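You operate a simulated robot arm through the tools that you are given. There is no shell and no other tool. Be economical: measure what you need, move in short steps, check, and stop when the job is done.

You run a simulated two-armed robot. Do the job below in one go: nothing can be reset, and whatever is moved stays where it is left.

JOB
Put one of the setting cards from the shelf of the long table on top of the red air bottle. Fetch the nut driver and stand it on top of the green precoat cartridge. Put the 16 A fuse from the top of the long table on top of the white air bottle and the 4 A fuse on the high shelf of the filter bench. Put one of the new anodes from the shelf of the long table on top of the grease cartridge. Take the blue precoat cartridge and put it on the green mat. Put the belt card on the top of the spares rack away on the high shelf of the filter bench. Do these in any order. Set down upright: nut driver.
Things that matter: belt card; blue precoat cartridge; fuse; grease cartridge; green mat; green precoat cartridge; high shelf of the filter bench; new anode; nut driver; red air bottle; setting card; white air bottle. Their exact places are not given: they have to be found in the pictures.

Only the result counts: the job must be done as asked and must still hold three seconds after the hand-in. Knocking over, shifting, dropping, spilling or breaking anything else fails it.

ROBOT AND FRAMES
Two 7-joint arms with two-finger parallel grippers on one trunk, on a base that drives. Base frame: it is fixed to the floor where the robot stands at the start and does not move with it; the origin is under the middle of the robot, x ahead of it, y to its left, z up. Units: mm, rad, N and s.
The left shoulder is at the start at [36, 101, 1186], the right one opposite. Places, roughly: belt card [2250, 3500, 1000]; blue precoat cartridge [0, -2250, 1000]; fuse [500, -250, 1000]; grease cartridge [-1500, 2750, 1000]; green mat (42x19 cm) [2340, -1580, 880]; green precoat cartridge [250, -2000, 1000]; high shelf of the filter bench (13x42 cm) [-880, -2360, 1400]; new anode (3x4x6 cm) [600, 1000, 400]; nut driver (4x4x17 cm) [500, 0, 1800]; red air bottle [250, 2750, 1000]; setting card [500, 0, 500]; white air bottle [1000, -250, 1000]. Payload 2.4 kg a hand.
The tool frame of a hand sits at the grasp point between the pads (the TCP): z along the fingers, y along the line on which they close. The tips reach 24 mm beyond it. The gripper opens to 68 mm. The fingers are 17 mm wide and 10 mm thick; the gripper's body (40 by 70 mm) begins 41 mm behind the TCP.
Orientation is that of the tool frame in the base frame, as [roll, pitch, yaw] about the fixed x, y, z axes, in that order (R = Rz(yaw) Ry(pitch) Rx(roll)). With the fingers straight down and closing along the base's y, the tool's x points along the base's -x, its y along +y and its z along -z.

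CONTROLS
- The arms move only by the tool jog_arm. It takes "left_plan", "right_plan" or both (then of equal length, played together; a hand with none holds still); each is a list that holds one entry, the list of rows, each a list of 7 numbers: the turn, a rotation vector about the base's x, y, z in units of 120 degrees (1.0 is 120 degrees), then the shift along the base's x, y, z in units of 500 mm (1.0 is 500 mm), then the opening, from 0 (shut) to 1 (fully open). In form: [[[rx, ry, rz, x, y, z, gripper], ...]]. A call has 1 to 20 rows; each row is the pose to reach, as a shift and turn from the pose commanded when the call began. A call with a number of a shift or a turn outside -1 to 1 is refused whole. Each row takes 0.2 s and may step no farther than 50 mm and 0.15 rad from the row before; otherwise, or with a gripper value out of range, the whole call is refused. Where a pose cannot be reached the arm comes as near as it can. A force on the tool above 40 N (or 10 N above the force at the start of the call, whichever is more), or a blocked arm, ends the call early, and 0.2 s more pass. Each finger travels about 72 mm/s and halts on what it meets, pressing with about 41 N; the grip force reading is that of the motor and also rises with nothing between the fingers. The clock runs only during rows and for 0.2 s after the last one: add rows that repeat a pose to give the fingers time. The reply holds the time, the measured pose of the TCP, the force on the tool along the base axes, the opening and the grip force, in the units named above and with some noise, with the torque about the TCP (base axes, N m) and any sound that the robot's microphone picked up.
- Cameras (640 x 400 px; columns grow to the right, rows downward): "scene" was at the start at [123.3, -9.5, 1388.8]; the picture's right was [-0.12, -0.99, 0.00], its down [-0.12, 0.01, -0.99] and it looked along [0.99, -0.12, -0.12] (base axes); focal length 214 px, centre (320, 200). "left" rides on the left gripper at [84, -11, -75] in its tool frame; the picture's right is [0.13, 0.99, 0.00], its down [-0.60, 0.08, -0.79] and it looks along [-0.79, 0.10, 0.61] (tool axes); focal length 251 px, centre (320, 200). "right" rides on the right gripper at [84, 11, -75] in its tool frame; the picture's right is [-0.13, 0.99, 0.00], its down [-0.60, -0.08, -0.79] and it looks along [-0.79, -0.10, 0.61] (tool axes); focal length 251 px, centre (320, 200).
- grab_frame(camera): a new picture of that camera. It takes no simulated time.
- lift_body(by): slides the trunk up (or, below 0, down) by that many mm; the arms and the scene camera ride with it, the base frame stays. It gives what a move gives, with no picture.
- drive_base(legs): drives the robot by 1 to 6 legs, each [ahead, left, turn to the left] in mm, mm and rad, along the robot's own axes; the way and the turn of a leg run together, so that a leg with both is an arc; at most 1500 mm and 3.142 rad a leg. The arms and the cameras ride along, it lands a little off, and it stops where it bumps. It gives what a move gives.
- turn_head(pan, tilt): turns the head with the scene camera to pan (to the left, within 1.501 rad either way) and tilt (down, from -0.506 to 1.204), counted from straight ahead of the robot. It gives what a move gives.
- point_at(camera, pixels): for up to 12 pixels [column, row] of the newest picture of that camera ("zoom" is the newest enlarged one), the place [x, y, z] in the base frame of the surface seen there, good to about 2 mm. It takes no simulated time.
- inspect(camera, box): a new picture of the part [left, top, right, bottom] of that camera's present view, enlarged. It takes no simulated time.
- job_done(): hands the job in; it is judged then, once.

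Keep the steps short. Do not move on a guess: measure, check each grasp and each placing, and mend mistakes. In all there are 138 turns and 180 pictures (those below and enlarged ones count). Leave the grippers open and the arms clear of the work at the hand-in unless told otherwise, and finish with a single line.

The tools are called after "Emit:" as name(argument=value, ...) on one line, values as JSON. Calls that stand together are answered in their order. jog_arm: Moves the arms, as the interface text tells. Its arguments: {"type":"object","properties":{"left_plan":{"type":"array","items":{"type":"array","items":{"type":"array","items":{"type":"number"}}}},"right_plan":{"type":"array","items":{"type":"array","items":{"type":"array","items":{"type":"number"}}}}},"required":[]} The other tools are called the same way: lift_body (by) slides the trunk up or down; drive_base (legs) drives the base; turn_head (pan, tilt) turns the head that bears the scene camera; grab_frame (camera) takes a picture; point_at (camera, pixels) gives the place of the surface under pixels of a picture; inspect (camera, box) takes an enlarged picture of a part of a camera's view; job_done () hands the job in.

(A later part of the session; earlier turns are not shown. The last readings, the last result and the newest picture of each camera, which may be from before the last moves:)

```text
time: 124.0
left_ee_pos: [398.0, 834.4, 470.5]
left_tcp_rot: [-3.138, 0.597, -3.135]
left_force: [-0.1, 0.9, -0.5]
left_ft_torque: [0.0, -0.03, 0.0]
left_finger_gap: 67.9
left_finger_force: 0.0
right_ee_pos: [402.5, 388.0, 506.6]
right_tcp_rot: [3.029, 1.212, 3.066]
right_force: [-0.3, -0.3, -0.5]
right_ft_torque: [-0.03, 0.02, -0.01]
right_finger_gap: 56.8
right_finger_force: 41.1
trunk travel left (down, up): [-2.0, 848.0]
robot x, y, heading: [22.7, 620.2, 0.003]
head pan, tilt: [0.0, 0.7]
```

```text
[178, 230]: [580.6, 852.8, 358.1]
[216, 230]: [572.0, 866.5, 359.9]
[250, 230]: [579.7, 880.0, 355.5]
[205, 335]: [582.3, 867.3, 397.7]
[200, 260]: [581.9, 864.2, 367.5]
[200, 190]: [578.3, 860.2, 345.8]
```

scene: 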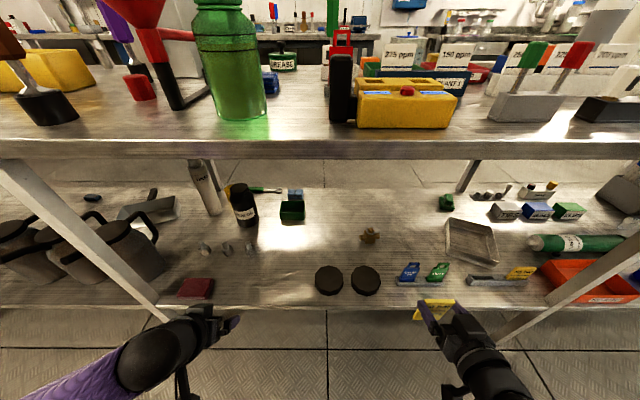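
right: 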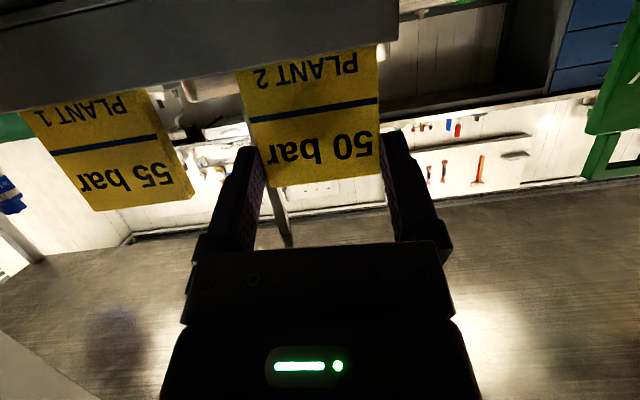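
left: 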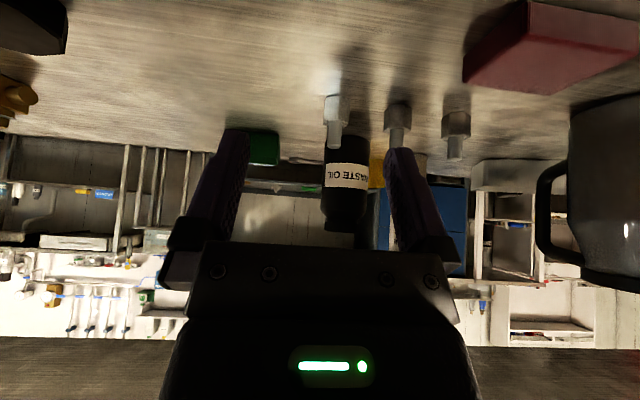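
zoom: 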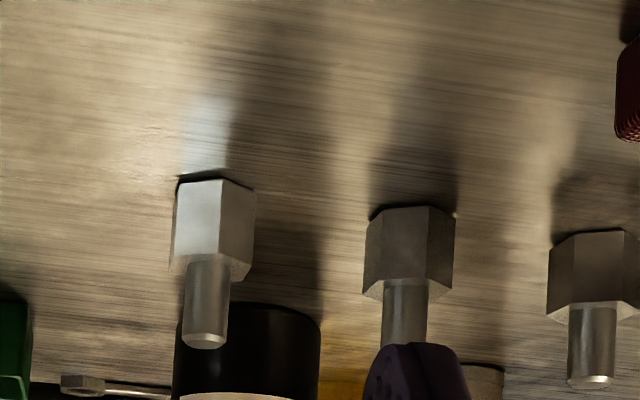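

Hex base centre ≈ [588, 866.5], flats facing ±y. I move the left hand to just before it.

Emit:
jog_arm(left_plan=[[[0, -0.02, 0, 0.07, 0.02, -0.02, 1], [0, -0.04, 0, 0.14, 0.045, -0.05, 1], [0, -0.048, 0, 0.21, 0.064, -0.08, 1], [0, -0.048, 0, 0.28, 0.064, -0.11, 1]]])

Emit:
grab_frame(camera="left")

```text
time: 125.0
left_ee_pos: [539.0, 867.9, 415.9]
left_tcp_rot: [-3.136, 0.699, -3.133]
left_force: [-0.8, -0.5, 0.4]
left_ft_torque: [-0.02, -0.02, 0.03]
left_finger_gap: 68.2
left_finger_force: 0.1
right_ee_pos: [401.9, 388.7, 507.0]
right_tcp_rot: [3.028, 1.21, 3.069]
right_force: [-0.2, 0.9, -0.2]
right_ft_torque: [0.02, 0.01, 0.04]
right_finger_gap: 56.8
right_finger_force: 41.1
trunk travel left (down, up): [-2.0, 848.0]
robot x, y, heading: [19.6, 620.0, 0.009]
head pan, tilt: [0.0, 0.7]
```

```text
111 pictures are left
```

left: 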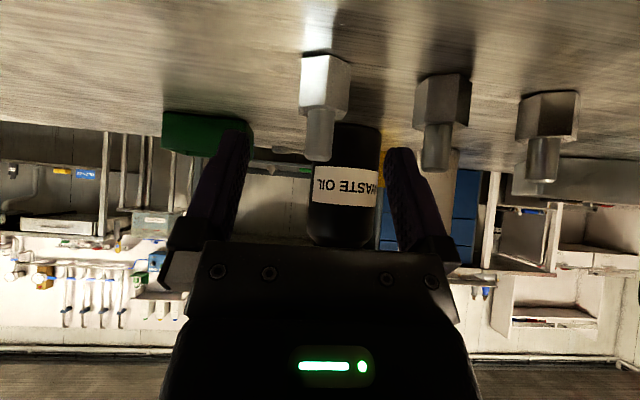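

Emit:
jog_arm(left_plan=[[[0, 0, 0, 0.04, -0.002, -0.045, 1], [0, 0, 0, 0.078, -0.002, -0.09, 1]]])

Emit:
grab_frame(camera="left")

```text
time: 125.6
left_ee_pos: [578.7, 865.8, 370.4]
left_tcp_rot: [-3.137, 0.701, -3.134]
left_force: [-0.6, -0.9, 0.2]
left_ft_torque: [0.0, -0.02, 0.0]
left_finger_gap: 67.9
left_finger_force: 0.0
right_ee_pos: [403.8, 387.8, 506.5]
right_tcp_rot: [3.027, 1.211, 3.069]
right_force: [0.3, -0.2, -0.2]
right_ft_torque: [-0.01, 0.02, 0.02]
right_finger_gap: 56.6
right_finger_force: 41.0
trunk travel left (down, up): [-2.0, 848.0]
robot x, y, heading: [21.7, 617.6, 0.005]
head pan, tilt: [0.0, 0.7]
```

```text
110 pictures are left
```

left: 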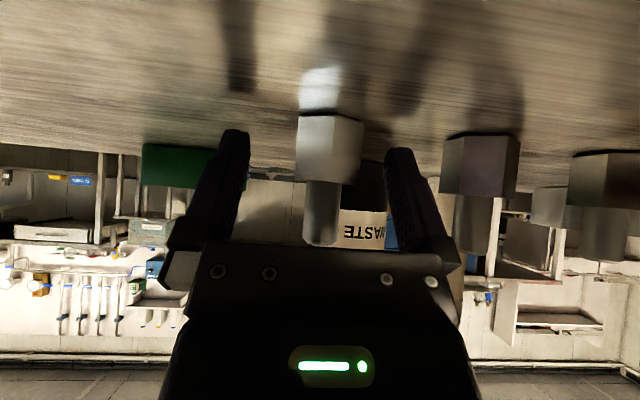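

Fingers are at both sides of the hex; I close and lift slightly.

Emit:
jog_arm(left_plan=[[[0, 0, 0, 0, 0, 0, 0.8], [0, 0, 0, 0, 0, 0, 0.6], [0, 0, 0, 0, 0, 0, 0.45], [0, 0, 0, 0, 0, 0, 0.3], [0, 0, 0, 0, 0, 0, 0.25], [0, 0, 0, 0, 0, 0.03, 0.25], [0, 0, 0, 0, 0, 0.06, 0.25]]])

Emit:
grab_frame(camera="left")

```text
time: 127.2
left_ee_pos: [576.7, 864.5, 400.9]
left_tcp_rot: [-3.136, 0.7, -3.133]
left_force: [0.2, -0.4, -0.1]
left_ft_torque: [0.0, 0.01, 0.01]
left_finger_gap: 29.2
left_finger_force: 41.0
right_ee_pos: [403.0, 388.2, 507.2]
right_tcp_rot: [3.028, 1.21, 3.069]
right_force: [-0.3, 0.5, 0.5]
right_ft_torque: [0.0, -0.04, 0.0]
right_finger_gap: 56.8
right_finger_force: 40.9
trunk travel left (down, up): [-2.0, 848.0]
robot x, y, heading: [24.8, 618.5, 0.009]
head pan, tilt: [0.0, 0.7]
```

```text
109 pictures are left
```

left: 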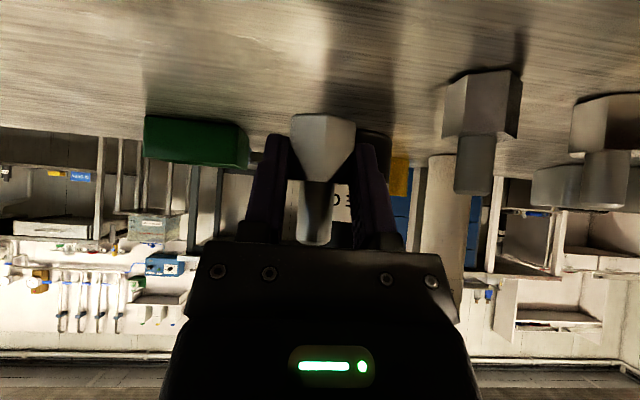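

Anode held (gap 29). I retract, back the base off and raise the trunk.

Emit:
jog_arm(left_plan=[[[0, 0, 0, -0.02, 0, 0.06, 0.25], [0, 0, 0, -0.08, 0, 0.1, 0.25], [0, 0, 0, -0.16, 0, 0.13, 0.25], [0, 0, 0, -0.24, 0, 0.14, 0.25], [0, 0, 0, -0.32, 0, 0.14, 0.25], [0, 0, 0, -0.4, 0, 0.14, 0.25]]])

Emit:
drive_base(legs=[[-420, 0, 0]])

Emit:
lift_body(by=400)

Emit:
lift_body(by=200)

Emit:
grab_frame(camera="scene")

```text
time: 128.6
left_ee_pos: [378.8, 866.6, 470.1]
left_tcp_rot: [-3.139, 0.699, -3.134]
left_force: [-0.7, 0.2, -0.1]
left_ft_torque: [0.01, 0.02, 0.0]
left_finger_gap: 29.1
left_finger_force: 41.3
right_ee_pos: [402.8, 388.5, 506.3]
right_tcp_rot: [3.029, 1.212, 3.069]
right_force: [0.1, 0.2, -0.6]
right_ft_torque: [-0.02, 0.0, -0.01]
right_finger_gap: 56.5
right_finger_force: 41.0
trunk travel left (down, up): [-2.0, 848.0]
robot x, y, heading: [20.1, 620.5, 0.007]
head pan, tilt: [0.0, 0.7]
```

```text
time: 131.1
left_ee_pos: [-39.7, 864.8, 470.8]
left_tcp_rot: [-3.138, 0.7, -3.132]
left_force: [-0.1, -0.3, -0.7]
left_ft_torque: [0.01, 0.02, 0.01]
left_finger_gap: 29.1
left_finger_force: 41.1
right_ee_pos: [-16.2, 386.4, 506.8]
right_tcp_rot: [3.027, 1.213, 3.067]
right_force: [0.1, 0.6, 0.7]
right_ft_torque: [0.0, -0.01, 0.04]
right_finger_gap: 56.9
right_finger_force: 41.4
trunk travel left (down, up): [-2.0, 848.0]
robot x, y, heading: [-398.6, 616.8, 0.006]
head pan, tilt: [0.0, 0.7]
```

```text
time: 135.0
left_ee_pos: [-39.9, 865.0, 871.0]
left_tcp_rot: [-3.136, 0.697, -3.133]
left_force: [-0.5, 0.3, 0.4]
left_ft_torque: [0.05, 0.04, -0.02]
left_finger_gap: 29.2
left_finger_force: 41.3
right_ee_pos: [-16.8, 386.7, 905.8]
right_tcp_rot: [3.029, 1.211, 3.069]
right_force: [-0.1, 0.6, -1.3]
right_ft_torque: [0.01, 0.04, -0.01]
right_finger_gap: 56.7
right_finger_force: 40.8
trunk travel left (down, up): [-402.0, 447.0]
robot x, y, heading: [-398.7, 617.3, 0.006]
head pan, tilt: [0.0, 0.7]
```

```text
time: 137.1
left_ee_pos: [-39.7, 865.4, 1069.2]
left_tcp_rot: [-3.135, 0.697, -3.132]
left_force: [0.2, -0.3, -0.8]
left_ft_torque: [-0.03, 0.02, 0.04]
left_finger_gap: 29.2
left_finger_force: 41.4
right_ee_pos: [-16.1, 386.4, 1106.1]
right_tcp_rot: [3.029, 1.212, 3.068]
right_force: [0.1, -0.2, -0.4]
right_ft_torque: [0.01, 0.03, -0.01]
right_finger_gap: 56.6
right_finger_force: 41.2
trunk travel left (down, up): [-602.0, 247.0]
robot x, y, heading: [-396.4, 615.4, 0.007]
head pan, tilt: [0.0, 0.7]
```

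```text
108 pictures are left
```

scene: 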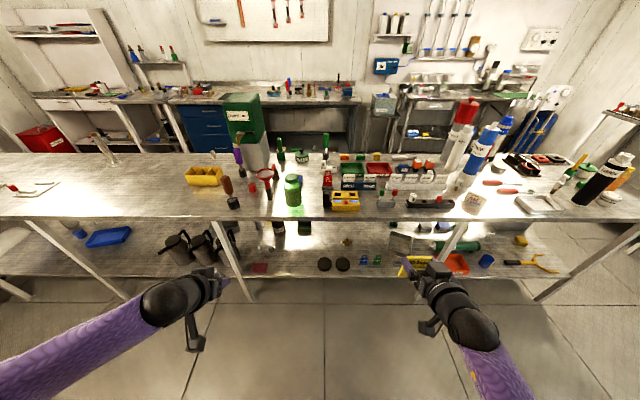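

I drive to the end of the bench behind the screen (target robot ≈ [-420, 3050]).

Emit:
drive_base(legs=[[0, 0, -0.007], [0, 1400, 0], [0, 1030, 0]])

Emit:
turn_head(pan=-0.3, tilt=0.6)

Emit:
grab_frame(camera="scene")

Emit:
inspect(camera="scene", box=[240, 150, 400, 300])

```text
time: 149.3
left_ee_pos: [-41.8, 3277.5, 1070.0]
left_tcp_rot: [-3.138, 0.7, -3.128]
left_force: [-0.1, 0.0, -1.0]
left_ft_torque: [0.02, 0.04, -0.02]
left_finger_gap: 28.9
left_finger_force: 41.4
right_ee_pos: [-15.5, 2798.8, 1107.1]
right_tcp_rot: [3.029, 1.212, 3.072]
right_force: [-0.3, 0.1, -0.5]
right_ft_torque: [0.0, 0.05, -0.02]
right_finger_gap: 56.5
right_finger_force: 41.4
trunk travel left (down, up): [-602.0, 247.0]
robot x, y, heading: [-397.1, 3029.9, 0.012]
head pan, tilt: [0.0, 0.7]
```

```text
time: 150.1
left_ee_pos: [-41.6, 3277.6, 1070.3]
left_tcp_rot: [-3.136, 0.698, -3.13]
left_force: [0.1, -0.2, -2.0]
left_ft_torque: [0.0, 0.02, 0.0]
left_finger_gap: 29.0
left_finger_force: 40.9
right_ee_pos: [-17.1, 2797.9, 1106.5]
right_tcp_rot: [3.028, 1.213, 3.071]
right_force: [-0.3, -0.7, -0.6]
right_ft_torque: [-0.04, -0.01, -0.01]
right_finger_gap: 56.6
right_finger_force: 40.7
trunk travel left (down, up): [-602.0, 247.0]
robot x, y, heading: [-397.2, 3027.4, 0.004]
head pan, tilt: [-0.3, 0.6]
```

```text
107 pictures are left
```

scene: 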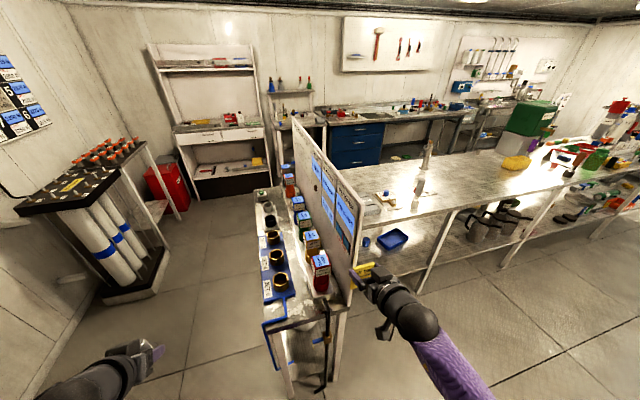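

```text
2.67 times, centred on (320, 225) of scene
```

zoom: 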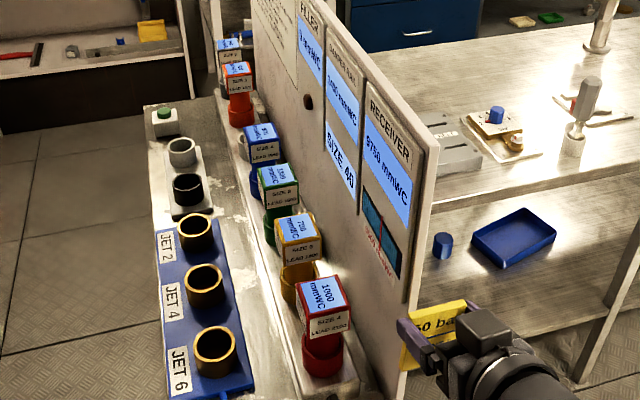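

I measure the red bottle's top face and the screen.

Emit:
point_at(camera="zoom", pixels=[[300, 286], [336, 279], [344, 306], [310, 315], [322, 297], [325, 328], [302, 235], [410, 280], [432, 165], [300, 350]])

```text
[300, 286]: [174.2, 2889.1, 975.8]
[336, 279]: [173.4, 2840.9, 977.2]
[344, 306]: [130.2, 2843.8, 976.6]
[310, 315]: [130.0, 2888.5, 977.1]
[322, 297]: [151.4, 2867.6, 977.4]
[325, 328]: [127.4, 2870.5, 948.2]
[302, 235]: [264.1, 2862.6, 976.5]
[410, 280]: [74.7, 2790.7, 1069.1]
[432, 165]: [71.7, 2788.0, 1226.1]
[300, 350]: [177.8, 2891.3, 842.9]
```

Top face is 48 mm square, centre [152, 2866, 977]. I rotate the right hand so the card lies flat, away from the screen.

Emit:
jog_arm(right_plan=[[[0, 0.06, 0, 0, 0.03, 0.02, 0.6], [0, 0.12, 0, 0, 0.06, 0.04, 0.6], [0, 0.18, 0, 0, 0.1, 0.06, 0.6], [0, 0.24, 0, 0, 0.136, 0.08, 0.6], [0, 0.3, 0, 0, 0.136, 0.1, 0.6], [0, 0.36, 0, 0, 0.136, 0.1, 0.6], [0, 0.42, 0, 0, 0.136, 0.1, 0.6], [0, 0.48, 0, 0.02, 0.136, 0.1, 0.6], [0, 0.54, 0, 0.04, 0.136, 0.1, 0.6], [0, 0.6, 0, 0.06, 0.136, 0.1, 0.6], [0, 0.654, 0, 0.08, 0.136, 0.1, 0.6]]])

Emit:
inspect(camera="scene", box=[240, 150, 400, 300])

Emit:
grab_frame(camera="right")

```text
time: 152.5
left_ee_pos: [-41.2, 3277.8, 1070.9]
left_tcp_rot: [-3.138, 0.699, -3.127]
left_force: [0.2, 0.3, -1.4]
left_ft_torque: [-0.03, 0.02, 0.0]
left_finger_gap: 29.2
left_finger_force: 41.3
right_ee_pos: [24.5, 2866.0, 1156.5]
right_tcp_rot: [3.099, -0.158, 3.117]
right_force: [0.2, -0.3, -0.4]
right_ft_torque: [0.0, 0.02, -0.01]
right_finger_gap: 56.6
right_finger_force: 40.9
right hand out of reach, approached as far as the arm can: row 1, 2, 3
trunk travel left (down, up): [-602.0, 247.0]
robot x, y, heading: [-398.4, 3025.9, 0.01]
head pan, tilt: [-0.3, 0.6]
```

```text
2.67 times, centred on (320, 225) of scene
```

zoom: 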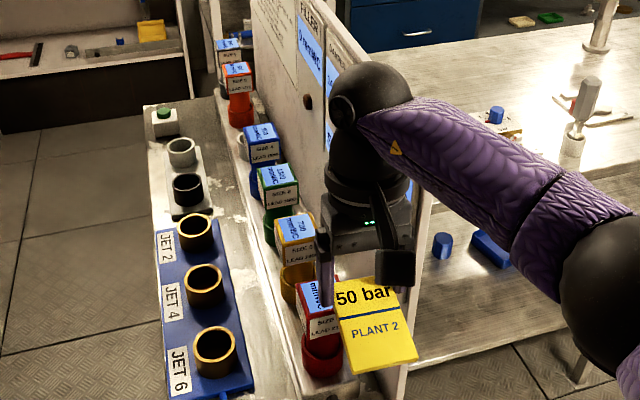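

```text
104 pictures are left
```

right: 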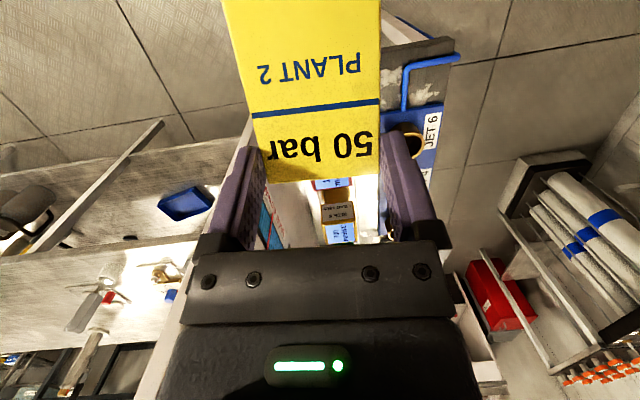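

I measure the card's plane.

Emit:
point_at(camera="zoom", pixels=[[342, 300], [372, 285], [345, 330], [402, 322], [414, 352], [355, 368], [385, 345]])

Emit:
point_at(camera="right", pixels=[[275, 178], [370, 170], [240, 50], [375, 50], [228, 5]])

```text
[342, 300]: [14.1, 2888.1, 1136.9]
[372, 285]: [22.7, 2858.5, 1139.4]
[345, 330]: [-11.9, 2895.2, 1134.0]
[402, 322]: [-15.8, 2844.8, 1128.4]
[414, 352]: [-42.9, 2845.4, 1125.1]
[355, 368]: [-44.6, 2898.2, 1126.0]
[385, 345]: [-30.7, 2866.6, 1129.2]
```

```text
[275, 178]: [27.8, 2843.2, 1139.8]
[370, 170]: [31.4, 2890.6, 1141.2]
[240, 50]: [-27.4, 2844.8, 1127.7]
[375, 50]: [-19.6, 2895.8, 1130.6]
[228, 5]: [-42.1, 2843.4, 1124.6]
```

The card slopes 0.2 rad; I correct the pitch and go above the bottle (card centre at ~[152, 2866]).

Emit:
jog_arm(right_plan=[[[0, 0.05, 0, 0.07, -0.006, 0, 0.6], [0, 0.095, 0, 0.14, -0.006, 0, 0.6], [0, 0.095, 0, 0.22, -0.006, -0.02, 0.6], [0, 0.095, 0, 0.29, -0.006, -0.06, 0.6], [0, 0.095, 0, 0.327, -0.006, -0.13, 0.6], [0, 0.095, 0, 0.327, -0.006, -0.21, 0.6]]])

Emit:
inspect(camera="scene", box=[260, 200, 380, 312])

Emit:
grab_frame(camera="right")

```text
time: 153.9
left_ee_pos: [-42.3, 3277.2, 1070.6]
left_tcp_rot: [-3.136, 0.698, -3.131]
left_force: [0.4, 0.2, -0.1]
left_ft_torque: [-0.03, 0.05, -0.01]
left_finger_gap: 28.9
left_finger_force: 41.0
right_ee_pos: [25.8, 2865.3, 1165.6]
right_tcp_rot: [3.103, -0.354, 3.116]
right_force: [0.0, 0.1, -0.4]
right_ft_torque: [-0.02, -0.01, 0.0]
right_finger_gap: 56.5
right_finger_force: 40.8
right hand out of reach, approached as far as the arm can: row 1, 2, 3, 4, 5, 6
trunk travel left (down, up): [-602.0, 247.0]
robot x, y, heading: [-397.8, 3027.3, 0.01]
head pan, tilt: [-0.3, 0.6]
```

```text
3.57 times, centred on (320, 256) of scene
```

zoom: 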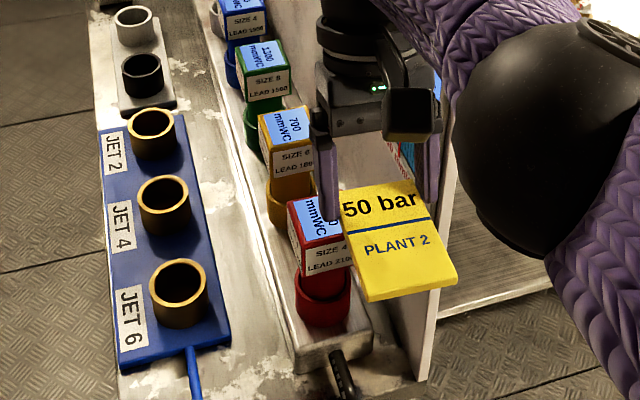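

```text
102 pictures are left
```

right: 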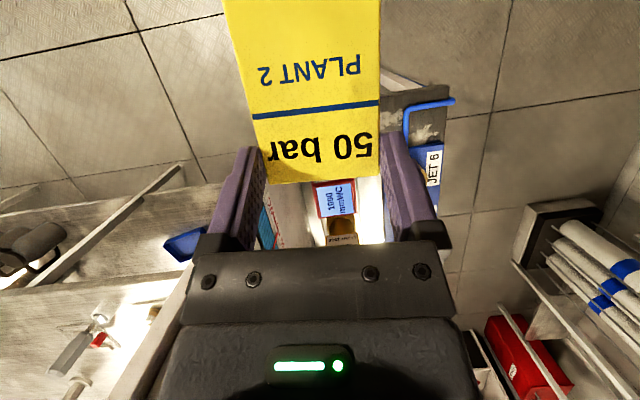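

The arm is at its reach limit; the base has room, so I drive forward 150 mm (card still 150 mm above the bottle).

Emit:
drive_base(legs=[[0, 0, -0.01], [150, 0, 0]])

Emit:
jog_arm(right_plan=[[[0, 0, 0, 0.01, 0, -0.06, 0.6], [0, 0, 0, 0.02, 0, -0.14, 0.6], [0, 0, 0, 0.025, 0, -0.22, 0.6]]])

Emit:
turn_head(pan=-0.45, tilt=0.8)

Emit:
grab_frame(camera="scene")

```text
time: 155.6
left_ee_pos: [110.3, 3274.3, 1069.5]
left_tcp_rot: [-3.137, 0.696, -3.135]
left_force: [0.3, -0.5, -1.1]
left_ft_torque: [-0.04, 0.03, 0.0]
left_finger_gap: 29.2
left_finger_force: 41.4
right_ee_pos: [176.6, 2863.7, 1165.6]
right_tcp_rot: [3.104, -0.356, 3.109]
right_force: [0.9, -0.1, -0.7]
right_ft_torque: [-0.01, 0.02, -0.02]
right_finger_gap: 56.9
right_finger_force: 41.5
trunk travel left (down, up): [-602.0, 247.0]
robot x, y, heading: [-250.3, 3027.8, 0.005]
head pan, tilt: [-0.3, 0.6]
```

```text
time: 156.4
left_ee_pos: [108.9, 3277.1, 1070.2]
left_tcp_rot: [-3.134, 0.697, -3.136]
left_force: [0.3, 1.6, -0.5]
left_ft_torque: [-0.03, -0.01, 0.0]
left_finger_gap: 29.0
left_finger_force: 40.9
right_ee_pos: [145.2, 2857.0, 1070.8]
right_tcp_rot: [3.104, -0.352, 3.109]
right_force: [-1.2, -1.6, -1.3]
right_ft_torque: [0.03, -0.06, -0.02]
right_finger_gap: 56.5
right_finger_force: 41.2
right hand out of reach, approached as far as the arm can: row 1, 2, 3
trunk travel left (down, up): [-602.0, 247.0]
robot x, y, heading: [-251.8, 3030.2, 0.004]
head pan, tilt: [-0.3, 0.6]
```

```text
time: 157.1
left_ee_pos: [108.0, 3274.1, 1070.1]
left_tcp_rot: [-3.135, 0.699, -3.135]
left_force: [0.2, 0.3, -0.5]
left_ft_torque: [0.0, 0.02, 0.01]
left_finger_gap: 29.3
left_finger_force: 41.1
right_ee_pos: [145.1, 2856.5, 1071.3]
right_tcp_rot: [3.107, -0.354, 3.108]
right_force: [-0.2, 0.2, -0.2]
right_ft_torque: [-0.02, -0.02, 0.0]
right_finger_gap: 56.7
right_finger_force: 41.4
trunk travel left (down, up): [-602.0, 247.0]
robot x, y, heading: [-246.0, 3030.1, 0.001]
head pan, tilt: [-0.45, 0.799]
```

```text
101 pictures are left
```

scene: 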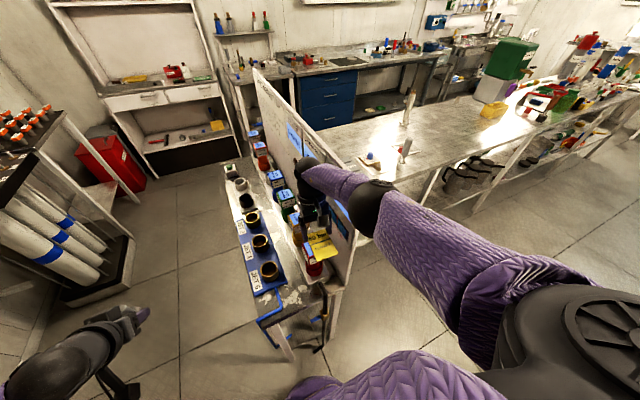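

I check where the elbow/forearm is relative to the screen edge.

Emit:
point_at(camera="scene", pixels=[[378, 205], [345, 185], [310, 165], [352, 250], [258, 75], [312, 268], [325, 245], [322, 255]])

Emit:
inspect(camera="scene", box=[240, 140, 400, 300])

```text
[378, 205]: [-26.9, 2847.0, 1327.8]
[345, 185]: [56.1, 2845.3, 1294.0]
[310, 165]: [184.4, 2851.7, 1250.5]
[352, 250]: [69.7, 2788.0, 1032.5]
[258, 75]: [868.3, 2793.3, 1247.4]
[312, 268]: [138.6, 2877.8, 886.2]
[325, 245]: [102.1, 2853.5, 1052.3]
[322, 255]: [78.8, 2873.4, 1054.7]
```

```text
2.50 times, centred on (320, 220) of scene
```

zoom: 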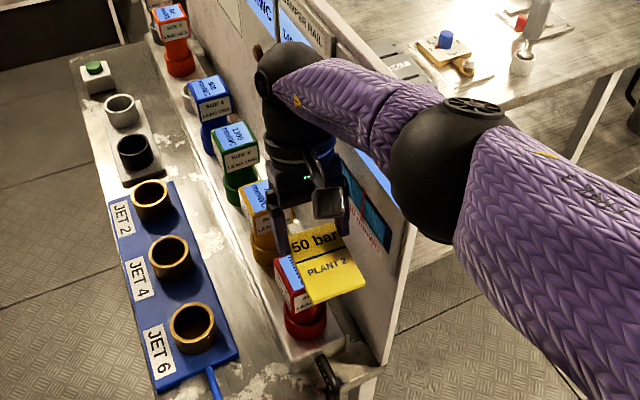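

Clearance of the forearm to the screen (y≈2790) is tight; I tilt the hand slightly so the wrist leans away, then lower by trunk and creep forward.

Emit:
jog_arm(right_plan=[[[-0.025, 0, 0, 0, 0.008, 0, 0.6], [-0.048, 0, 0, 0, 0.016, 0, 0.6]]])

Emit:
drive_base(legs=[[42, 0, 0]])

Emit:
lift_body(by=-40)

Emit:
inspect(camera="scene", box=[240, 140, 400, 300])

Emit:
point_at(camera="zoom", pixels=[[297, 245], [330, 232], [312, 300], [362, 285], [325, 275], [300, 265], [350, 265]])

```text
time: 157.7
left_ee_pos: [108.8, 3275.7, 1069.2]
left_tcp_rot: [-3.136, 0.699, -3.137]
left_force: [-0.7, 0.9, -1.0]
left_ft_torque: [-0.01, -0.01, -0.02]
left_finger_gap: 28.9
left_finger_force: 41.2
right_ee_pos: [146.0, 2862.2, 1071.7]
right_tcp_rot: [-3.073, -0.351, 3.07]
right_force: [-0.4, 0.4, -0.8]
right_ft_torque: [0.01, -0.03, 0.04]
right_finger_gap: 56.7
right_finger_force: 41.1
trunk travel left (down, up): [-602.0, 247.0]
robot x, y, heading: [-247.2, 3029.3, -0.001]
head pan, tilt: [-0.45, 0.799]
```

```text
time: 158.6
left_ee_pos: [152.4, 3273.7, 1069.4]
left_tcp_rot: [-3.136, 0.697, -3.137]
left_force: [0.1, 0.0, -1.0]
left_ft_torque: [0.0, 0.02, 0.0]
left_finger_gap: 28.7
left_finger_force: 40.5
right_ee_pos: [189.3, 2864.0, 1070.0]
right_tcp_rot: [-3.073, -0.35, 3.071]
right_force: [-0.9, -0.4, -0.1]
right_ft_torque: [-0.02, 0.02, -0.01]
right_finger_gap: 56.9
right_finger_force: 41.0
trunk travel left (down, up): [-602.0, 247.0]
robot x, y, heading: [-202.8, 3027.6, 0.0]
head pan, tilt: [-0.45, 0.799]
```

```text
time: 159.4
left_ee_pos: [150.6, 3276.1, 1029.2]
left_tcp_rot: [-3.133, 0.699, -3.132]
left_force: [0.7, 0.7, -0.4]
left_ft_torque: [0.01, 0.01, 0.0]
left_finger_gap: 28.9
left_finger_force: 40.7
right_ee_pos: [189.6, 2866.3, 1030.6]
right_tcp_rot: [-3.072, -0.351, 3.071]
right_force: [0.4, 0.2, 0.5]
right_ft_torque: [-0.02, 0.01, -0.04]
right_finger_gap: 56.7
right_finger_force: 40.8
trunk travel left (down, up): [-562.0, 288.0]
robot x, y, heading: [-208.4, 3027.4, 0.002]
head pan, tilt: [-0.45, 0.799]
```

```text
2.50 times, centred on (320, 220) of scene
```

zoom: 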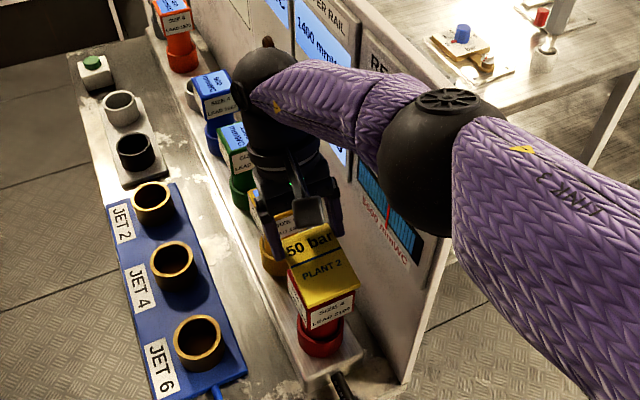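

```text
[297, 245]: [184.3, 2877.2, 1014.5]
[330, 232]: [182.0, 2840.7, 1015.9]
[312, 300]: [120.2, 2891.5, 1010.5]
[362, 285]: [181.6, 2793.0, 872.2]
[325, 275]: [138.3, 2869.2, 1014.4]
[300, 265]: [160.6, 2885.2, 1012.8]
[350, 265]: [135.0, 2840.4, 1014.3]
```

The card is flat, centred over the red bottle, about 33 mm above. I lower the trunk 31 mm.

Emit:
lift_body(by=-31)

Emit:
inspect(camera="scene", box=[270, 200, 370, 300])

Emit:
point_at(camera="zoom", pixels=[[220, 180], [250, 220], [200, 130], [190, 150]])

```text
time: 160.2
left_ee_pos: [150.7, 3279.4, 998.8]
left_tcp_rot: [-3.131, 0.7, -3.13]
left_force: [0.1, 0.1, -0.5]
left_ft_torque: [0.01, 0.05, -0.01]
left_finger_gap: 29.2
left_finger_force: 41.1
right_ee_pos: [187.6, 2868.7, 1001.7]
right_tcp_rot: [-3.071, -0.349, 3.072]
right_force: [1.6, 1.5, 23.6]
right_ft_torque: [0.58, 0.49, -0.09]
right_finger_gap: 56.7
right_finger_force: 41.2
trunk travel left (down, up): [-531.0, 318.0]
robot x, y, heading: [-210.1, 3026.2, -0.002]
head pan, tilt: [-0.45, 0.799]
```

```text
4.00 times, centred on (320, 250) of scene
```

zoom: 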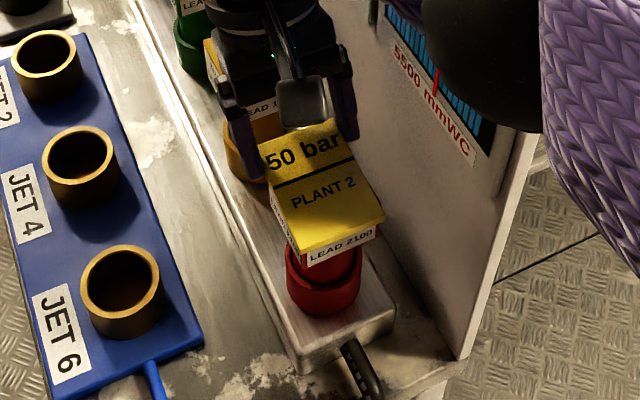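

```text
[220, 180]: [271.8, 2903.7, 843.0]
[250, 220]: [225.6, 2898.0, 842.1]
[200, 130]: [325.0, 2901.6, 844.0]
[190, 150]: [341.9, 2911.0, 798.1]
```

Contact (23 N). I ease 2 mm up, open, and rise.

Emit:
lift_body(by=2)

Emit:
jog_arm(right_plan=[[[0, 0, 0, 0, 0, 0, 0.8], [0, 0, 0, 0, 0, 0, 1], [0, 0, 0, 0, 0, 0, 1], [0, 0, 0, 0, 0, 0, 1]]])

Emit:
lift_body(by=150)

Emit:
inspect(camera="scene", box=[250, 200, 370, 320])

```text
time: 160.7
left_ee_pos: [150.8, 3280.1, 998.9]
left_tcp_rot: [-3.131, 0.698, -3.131]
left_force: [-0.4, 0.3, -1.1]
left_ft_torque: [-0.01, 0.0, -0.02]
left_finger_gap: 28.8
left_finger_force: 41.5
right_ee_pos: [189.4, 2867.0, 1001.0]
right_tcp_rot: [-3.067, -0.351, 3.07]
right_force: [0.0, -0.4, 0.0]
right_ft_torque: [0.02, -0.03, 0.01]
right_finger_gap: 56.9
right_finger_force: 41.0
trunk travel left (down, up): [-533.0, 316.0]
robot x, y, heading: [-205.7, 3028.9, -0.002]
head pan, tilt: [-0.45, 0.799]
```

```text
time: 161.7
left_ee_pos: [151.0, 3278.7, 999.4]
left_tcp_rot: [-3.129, 0.7, -3.132]
left_force: [0.0, -0.1, 0.1]
left_ft_torque: [0.04, 0.0, 0.01]
left_finger_gap: 28.9
left_finger_force: 40.8
right_ee_pos: [189.0, 2867.7, 1002.5]
right_tcp_rot: [-3.068, -0.348, 3.07]
right_force: [0.4, -0.5, 0.9]
right_ft_torque: [0.0, -0.03, 0.01]
right_finger_gap: 67.8
right_finger_force: 0.0
trunk travel left (down, up): [-533.0, 316.0]
robot x, y, heading: [-207.5, 3030.6, 0.002]
head pan, tilt: [-0.45, 0.799]
```

```text
time: 163.4
left_ee_pos: [153.2, 3274.4, 1150.7]
left_tcp_rot: [-3.138, 0.696, -3.137]
left_force: [0.9, 1.0, -1.2]
left_ft_torque: [-0.04, 0.01, 0.0]
left_finger_gap: 29.1
left_finger_force: 41.1
right_ee_pos: [190.1, 2862.3, 1151.3]
right_tcp_rot: [-3.073, -0.349, 3.07]
right_force: [0.1, -0.2, 0.3]
right_ft_torque: [0.0, 0.03, 0.01]
right_finger_gap: 68.0
right_finger_force: 0.1
trunk travel left (down, up): [-683.0, 166.0]
robot x, y, heading: [-204.9, 3029.5, 0.002]
head pan, tilt: [-0.45, 0.799]
```

```text
3.33 times, centred on (310, 260) of scene
```

zoom: 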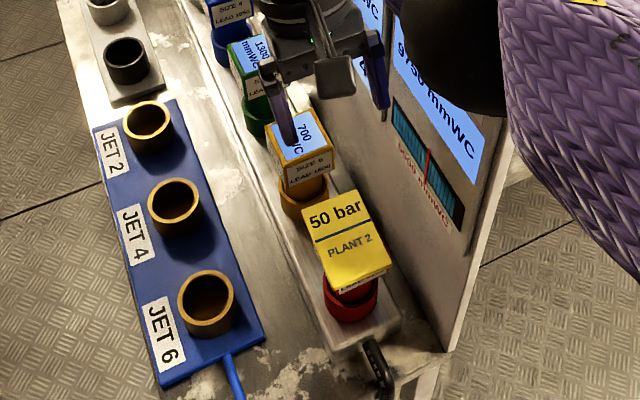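

The card lies flat on the red bottle. I now back off, turn around and approach the grease cartridge with the anode in the left hand.

Emit:
drive_base(legs=[[-270, 0, 0], [0, 0, 3.139], [350, 180, 0]])

Emit:
turn_head(pan=0.2, tilt=0.7)

Emit:
grab_frame(camera="scene")

```text
time: 174.9
left_ee_pos: [-1149.6, 2550.4, 1151.2]
left_tcp_rot: [-3.137, 0.695, 0.073]
left_force: [0.3, 1.0, 0.2]
left_ft_torque: [0.01, 0.0, 0.0]
left_finger_gap: 28.8
left_finger_force: 41.3
right_ee_pos: [-1215.8, 2959.0, 1151.6]
right_tcp_rot: [-3.073, -0.351, -0.005]
right_force: [-0.6, 0.0, 0.4]
right_ft_torque: [-0.02, -0.04, 0.0]
right_finger_gap: 68.3
right_finger_force: 0.1
trunk travel left (down, up): [-683.0, 166.0]
robot x, y, heading: [-811.9, 2823.4, -3.072]
head pan, tilt: [-0.45, 0.799]
```

```text
time: 175.9
left_ee_pos: [-1148.8, 2551.7, 1150.2]
left_tcp_rot: [-3.136, 0.697, 0.074]
left_force: [0.0, -0.1, -1.3]
left_ft_torque: [0.02, -0.02, -0.01]
left_finger_gap: 29.3
left_finger_force: 41.1
right_ee_pos: [-1215.6, 2959.4, 1152.3]
right_tcp_rot: [-3.074, -0.349, -0.003]
right_force: [0.4, 0.7, -0.5]
right_ft_torque: [0.0, 0.01, 0.05]
right_finger_gap: 68.2
right_finger_force: 0.1
trunk travel left (down, up): [-683.0, 166.0]
robot x, y, heading: [-804.9, 2824.0, -3.071]
head pan, tilt: [0.201, 0.7]
```

```text
96 pictures are left
```

scene: 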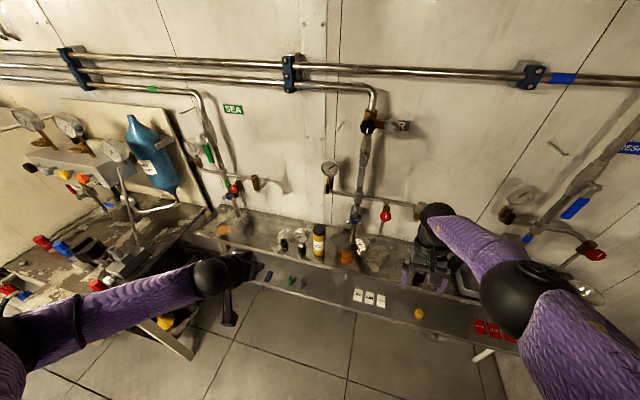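

Emit:
inspect(camera="scene", box=[250, 200, 390, 300])

Emit:
point_at(camera="zoom", pixels=[[312, 133], [298, 133], [328, 133], [312, 125], [312, 140], [310, 180], [225, 155], [505, 175], [475, 100], [500, 60]])

```text
4.00 times, centred on (320, 250) of scene
```

zoom: 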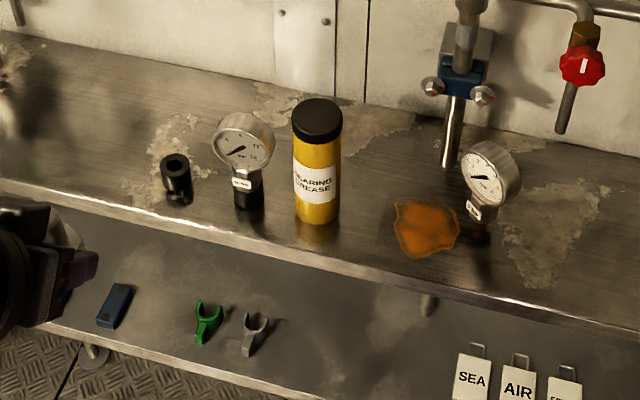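

```text
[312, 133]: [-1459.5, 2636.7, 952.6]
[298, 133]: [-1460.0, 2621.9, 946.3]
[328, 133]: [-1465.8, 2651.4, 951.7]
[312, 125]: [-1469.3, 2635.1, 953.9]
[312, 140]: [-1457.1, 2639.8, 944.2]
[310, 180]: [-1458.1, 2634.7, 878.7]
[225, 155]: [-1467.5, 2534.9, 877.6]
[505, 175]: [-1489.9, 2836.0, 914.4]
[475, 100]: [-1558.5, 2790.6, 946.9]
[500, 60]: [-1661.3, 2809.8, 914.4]
```

Emit:
point_at(camera="zoom", pixels=[[318, 115], [318, 100], [318, 130], [296, 115], [340, 115]])

Emit:
grab_frame(camera="left")

Emit:
point_at(camera="left", pixels=[[322, 130], [322, 170], [322, 230], [300, 130], [345, 130]])

```text
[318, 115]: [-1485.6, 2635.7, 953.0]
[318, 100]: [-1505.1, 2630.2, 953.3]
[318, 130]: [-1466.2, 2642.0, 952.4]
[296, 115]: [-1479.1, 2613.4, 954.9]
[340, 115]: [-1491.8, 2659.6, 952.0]
```

```text
94 pictures are left
```

left: 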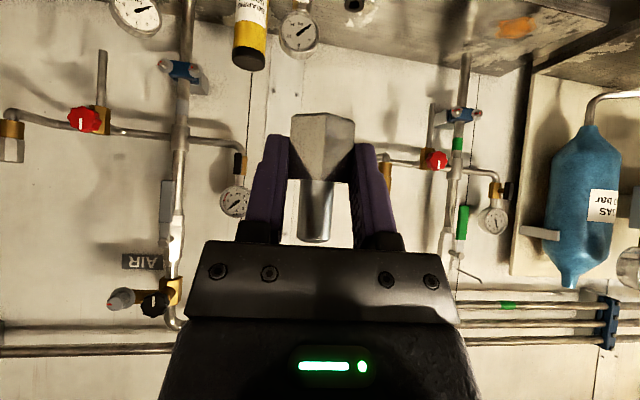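

```text
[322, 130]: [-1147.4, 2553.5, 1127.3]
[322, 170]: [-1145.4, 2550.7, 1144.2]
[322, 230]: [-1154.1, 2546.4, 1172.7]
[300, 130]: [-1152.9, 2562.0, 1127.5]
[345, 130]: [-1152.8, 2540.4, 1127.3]
```

Cap centre ≈ [-1485, 2637, 953]. I retract the right hand a bit, square the base and drive nearer.

Emit:
jog_arm(right_plan=[[[0, 0, 0, 0.08, 0, 0.02, 1], [0, 0, 0, 0.16, 0, 0.04, 1], [0, 0, 0, 0.24, 0, 0.06, 1]]])

Emit:
drive_base(legs=[[0, 0, -0.07], [200, -62, 0]])

Emit:
grab_frame(camera="scene")

```text
time: 176.7
left_ee_pos: [-1148.6, 2552.6, 1151.7]
left_tcp_rot: [-3.138, 0.698, 0.074]
left_force: [0.0, -0.7, -1.6]
left_ft_torque: [-0.05, 0.01, 0.02]
left_finger_gap: 28.9
left_finger_force: 41.4
right_ee_pos: [-1092.1, 2963.1, 1182.5]
right_tcp_rot: [-3.071, -0.349, -0.008]
right_force: [0.0, 0.0, -0.1]
right_ft_torque: [0.01, 0.01, 0.02]
right_finger_gap: 67.8
right_finger_force: 0.0
trunk travel left (down, up): [-683.0, 166.0]
robot x, y, heading: [-811.0, 2817.7, -3.073]
head pan, tilt: [0.201, 0.7]
```

```text
time: 178.8
left_ee_pos: [-1368.3, 2637.3, 1149.3]
left_tcp_rot: [-3.137, 0.696, 0.005]
left_force: [-0.1, -0.3, -0.9]
left_ft_torque: [0.02, 0.0, 0.01]
left_finger_gap: 29.4
left_finger_force: 41.5
right_ee_pos: [-1283.8, 3043.5, 1182.2]
right_tcp_rot: [-3.074, -0.351, -0.073]
right_force: [0.3, 0.6, 0.1]
right_ft_torque: [0.0, -0.01, -0.01]
right_finger_gap: 68.2
right_finger_force: 0.0
trunk travel left (down, up): [-683.0, 166.0]
robot x, y, heading: [-1011.6, 2882.4, -3.138]
head pan, tilt: [0.201, 0.7]
```

```text
93 pictures are left
```

scene: 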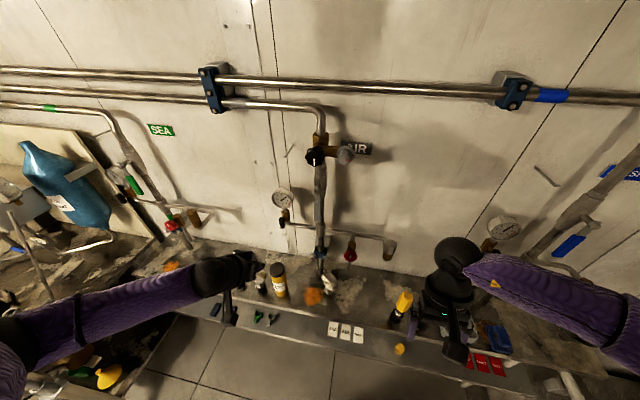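

Emit:
jog_arm(left_plan=[[[0, 0, 0, -0.08, 0, 0, 0.25], [0, 0, 0, -0.16, 0, -0.03, 0.25], [0, 0, 0, -0.208, 0.001, -0.09, 0.25], [0, 0, 0, -0.208, 0.001, -0.17, 0.25], [0, 0, 0, -0.208, 0.001, -0.26, 0.25]]])

Emit:
turn_head(pan=0.35, tilt=0.75)

Emit:
inspect(camera="scene", box=[240, 160, 400, 300])

Emit:
grab_frame(camera="left")

```text
time: 180.0
left_ee_pos: [-1473.0, 2642.2, 1035.8]
left_tcp_rot: [-3.139, 0.698, -0.002]
left_force: [-0.2, -0.3, -0.8]
left_ft_torque: [-0.01, -0.02, 0.01]
left_finger_gap: 29.3
left_finger_force: 41.2
left hand out of reach, approached as far as the arm can: row 5
right_ee_pos: [-1284.6, 3044.9, 1181.9]
right_tcp_rot: [-3.075, -0.351, -0.073]
right_force: [-0.8, -0.1, 0.9]
right_ft_torque: [-0.01, 0.04, -0.01]
right_finger_gap: 67.9
right_finger_force: 0.1
trunk travel left (down, up): [-683.0, 166.0]
robot x, y, heading: [-1007.6, 2881.7, -3.135]
head pan, tilt: [0.201, 0.7]
```

```text
time: 180.7
left_ee_pos: [-1471.0, 2640.2, 1035.7]
left_tcp_rot: [-3.138, 0.695, 0.003]
left_force: [-0.9, 0.2, -0.8]
left_ft_torque: [0.02, 0.02, 0.03]
left_finger_gap: 28.9
left_finger_force: 41.1
right_ee_pos: [-1284.5, 3043.4, 1181.4]
right_tcp_rot: [-3.073, -0.348, -0.072]
right_force: [0.2, 0.5, -0.1]
right_ft_torque: [-0.03, 0.02, -0.01]
right_finger_gap: 68.2
right_finger_force: 0.0
trunk travel left (down, up): [-683.0, 166.0]
robot x, y, heading: [-1010.6, 2885.1, -3.142]
head pan, tilt: [0.351, 0.75]
```

```text
2.86 times, centred on (320, 230) of scene
```

zoom: 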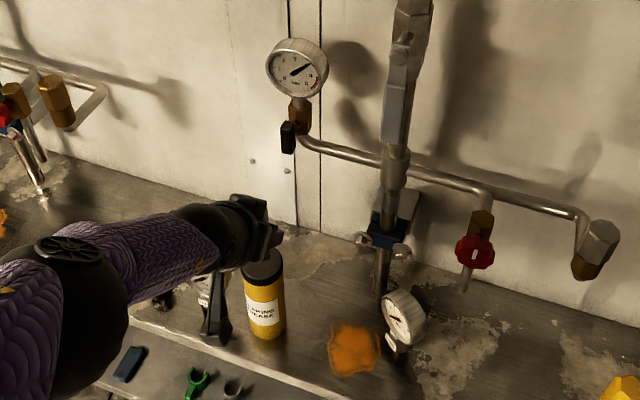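

```text
91 pictures are left
```

left: 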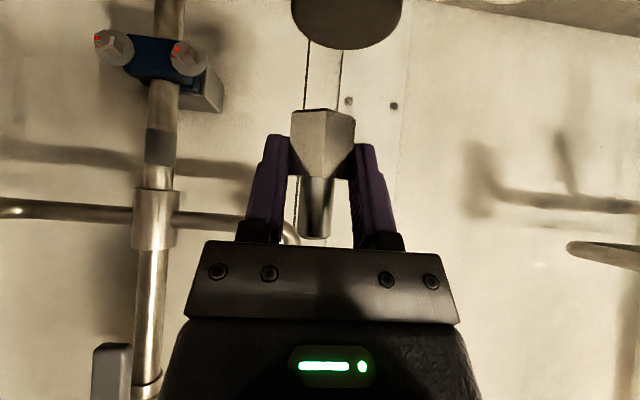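

I measure the cap and the anode in the hand camera.

Emit:
point_at(camera="left", pixels=[[348, 44], [348, 20], [348, 5], [298, 10], [397, 10], [324, 140], [300, 115], [350, 118]])

```text
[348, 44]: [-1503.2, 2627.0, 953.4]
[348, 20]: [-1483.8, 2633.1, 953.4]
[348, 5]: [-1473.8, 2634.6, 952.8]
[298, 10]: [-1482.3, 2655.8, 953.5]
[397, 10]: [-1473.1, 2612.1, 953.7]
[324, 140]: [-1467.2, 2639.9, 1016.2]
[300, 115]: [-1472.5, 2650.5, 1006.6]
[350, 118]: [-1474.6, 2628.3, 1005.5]
```

Anode is 5 mm off in y, 2 mm in x; I correct and lower by trunk.

Emit:
jog_arm(left_plan=[[[0, 0, 0, 0.005, -0.011, 0, 0.25]]])

Emit:
lift_body(by=-48)

Emit:
inspect(camera="scene", box=[260, 190, 360, 290])

Emit:
grab_frame(camera="left")

```text
time: 181.1
left_ee_pos: [-1469.7, 2635.6, 1035.8]
left_tcp_rot: [-3.134, 0.697, 0.007]
left_force: [0.0, 0.8, -0.9]
left_ft_torque: [-0.01, -0.01, -0.01]
left_finger_gap: 29.1
left_finger_force: 41.1
right_ee_pos: [-1283.5, 3044.1, 1182.7]
right_tcp_rot: [-3.073, -0.348, -0.073]
right_force: [0.1, 0.3, -0.1]
right_ft_torque: [0.01, 0.0, 0.02]
right_finger_gap: 68.2
right_finger_force: 0.1
trunk travel left (down, up): [-683.0, 166.0]
robot x, y, heading: [-1008.8, 2885.5, -3.139]
head pan, tilt: [0.351, 0.75]
```

```text
time: 182.0
left_ee_pos: [-1467.8, 2637.6, 987.4]
left_tcp_rot: [-3.137, 0.697, 0.006]
left_force: [-0.7, -0.2, -1.4]
left_ft_torque: [-0.02, 0.0, -0.03]
left_finger_gap: 28.9
left_finger_force: 40.7
right_ee_pos: [-1283.6, 3042.8, 1133.9]
right_tcp_rot: [-3.073, -0.35, -0.069]
right_force: [-0.1, 0.5, 0.3]
right_ft_torque: [0.02, 0.02, 0.02]
right_finger_gap: 67.8
right_finger_force: 0.1
trunk travel left (down, up): [-635.0, 215.0]
robot x, y, heading: [-1008.1, 2888.3, -3.136]
head pan, tilt: [0.351, 0.75]
```

```text
4.00 times, centred on (310, 240) of scene
```

zoom: 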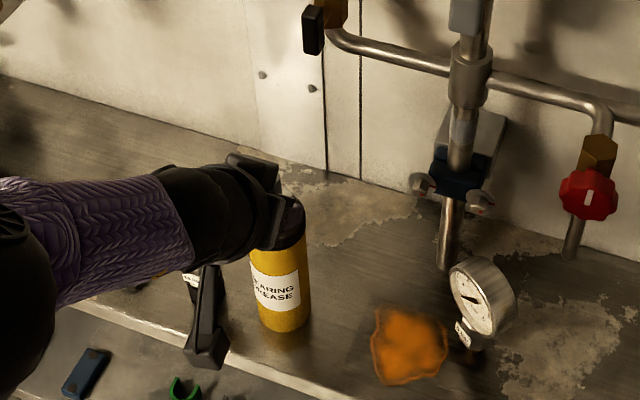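

```text
89 pictures are left
```

left: 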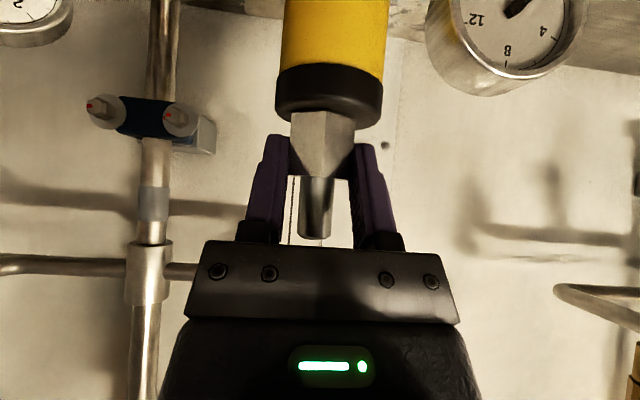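

Well aligned. I lower 4 mm more.

Emit:
lift_body(by=-4)

```text
time: 182.6
left_ee_pos: [-1466.2, 2636.4, 987.2]
left_tcp_rot: [-3.137, 0.704, 0.007]
left_force: [-3.0, -1.0, 31.1]
left_ft_torque: [-0.17, 0.5, 0.02]
left_finger_gap: 28.8
left_finger_force: 41.1
right_ee_pos: [-1282.5, 3045.0, 1131.6]
right_tcp_rot: [-3.075, -0.347, -0.07]
right_force: [-0.4, -0.2, -0.3]
right_ft_torque: [0.02, 0.02, 0.0]
right_finger_gap: 68.1
right_finger_force: 0.1
trunk travel left (down, up): [-631.0, 219.0]
robot x, y, heading: [-1008.7, 2884.1, -3.14]
head pan, tilt: [0.351, 0.75]
```

Contact. I ease 3 mm, open fully, then withdraw back along the fingers.

Emit:
lift_body(by=3)

Emit:
jog_arm(left_plan=[[[0, 0, 0, 0, 0, 0, 0.5], [0, 0, 0, 0, 0, 0, 0.7], [0, 0, 0, 0, 0, 0, 0.9], [0, 0, 0, 0, 0, 0, 1], [0, 0, 0, 0, 0, 0, 1], [0, 0, 0, 0.03, 0, 0.036, 1], [0, 0, 0, 0.08, 0, 0.09, 1], [0, 0, 0, 0.14, 0, 0.14, 1], [0, 0, 0, 0.22, 0, 0.18, 1]]])

Emit:
inspect(camera="scene", box=[240, 160, 400, 300])

Emit:
grab_frame(camera="left")

```text
time: 183.1
left_ee_pos: [-1467.2, 2637.3, 987.4]
left_tcp_rot: [-3.138, 0.698, 0.003]
left_force: [-3.7, -1.8, 18.0]
left_ft_torque: [-0.08, 0.53, 0.02]
left_finger_gap: 29.1
left_finger_force: 41.4
right_ee_pos: [-1282.5, 3043.9, 1132.9]
right_tcp_rot: [-3.072, -0.349, -0.07]
right_force: [0.6, 0.0, -0.5]
right_ft_torque: [0.01, 0.01, 0.0]
right_finger_gap: 68.0
right_finger_force: 0.0
trunk travel left (down, up): [-634.0, 216.0]
robot x, y, heading: [-1006.9, 2883.6, -3.14]
head pan, tilt: [0.351, 0.75]
```

```text
time: 185.1
left_ee_pos: [-1356.4, 2637.1, 1079.1]
left_tcp_rot: [3.14, 0.7, 0.004]
left_force: [-1.3, -0.7, -0.4]
left_ft_torque: [0.01, -0.04, 0.03]
left_finger_gap: 67.9
left_finger_force: 0.1
left hand out of reach, approached as far as the arm can: row 6
right_ee_pos: [-1281.7, 3042.9, 1132.4]
right_tcp_rot: [-3.073, -0.348, -0.071]
right_force: [-0.3, 0.1, -0.3]
right_ft_torque: [-0.06, 0.01, 0.01]
right_finger_gap: 67.9
right_finger_force: 0.1
trunk travel left (down, up): [-634.0, 216.0]
robot x, y, heading: [-1008.0, 2883.7, -3.137]
head pan, tilt: [0.351, 0.75]
```

```text
2.86 times, centred on (320, 230) of scene
```

zoom: 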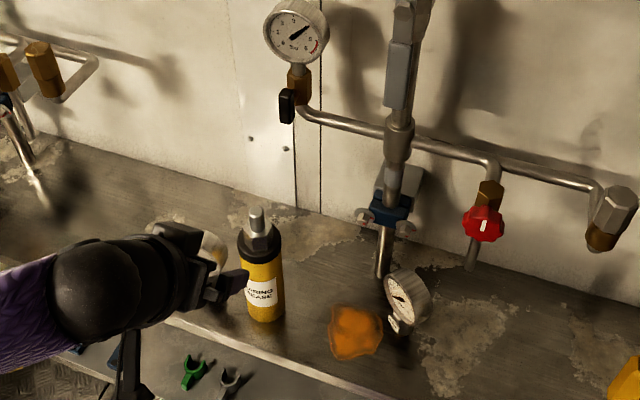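

```text
87 pictures are left
```

left: 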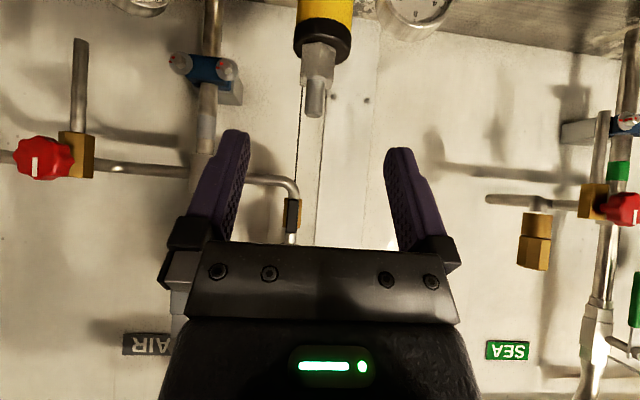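

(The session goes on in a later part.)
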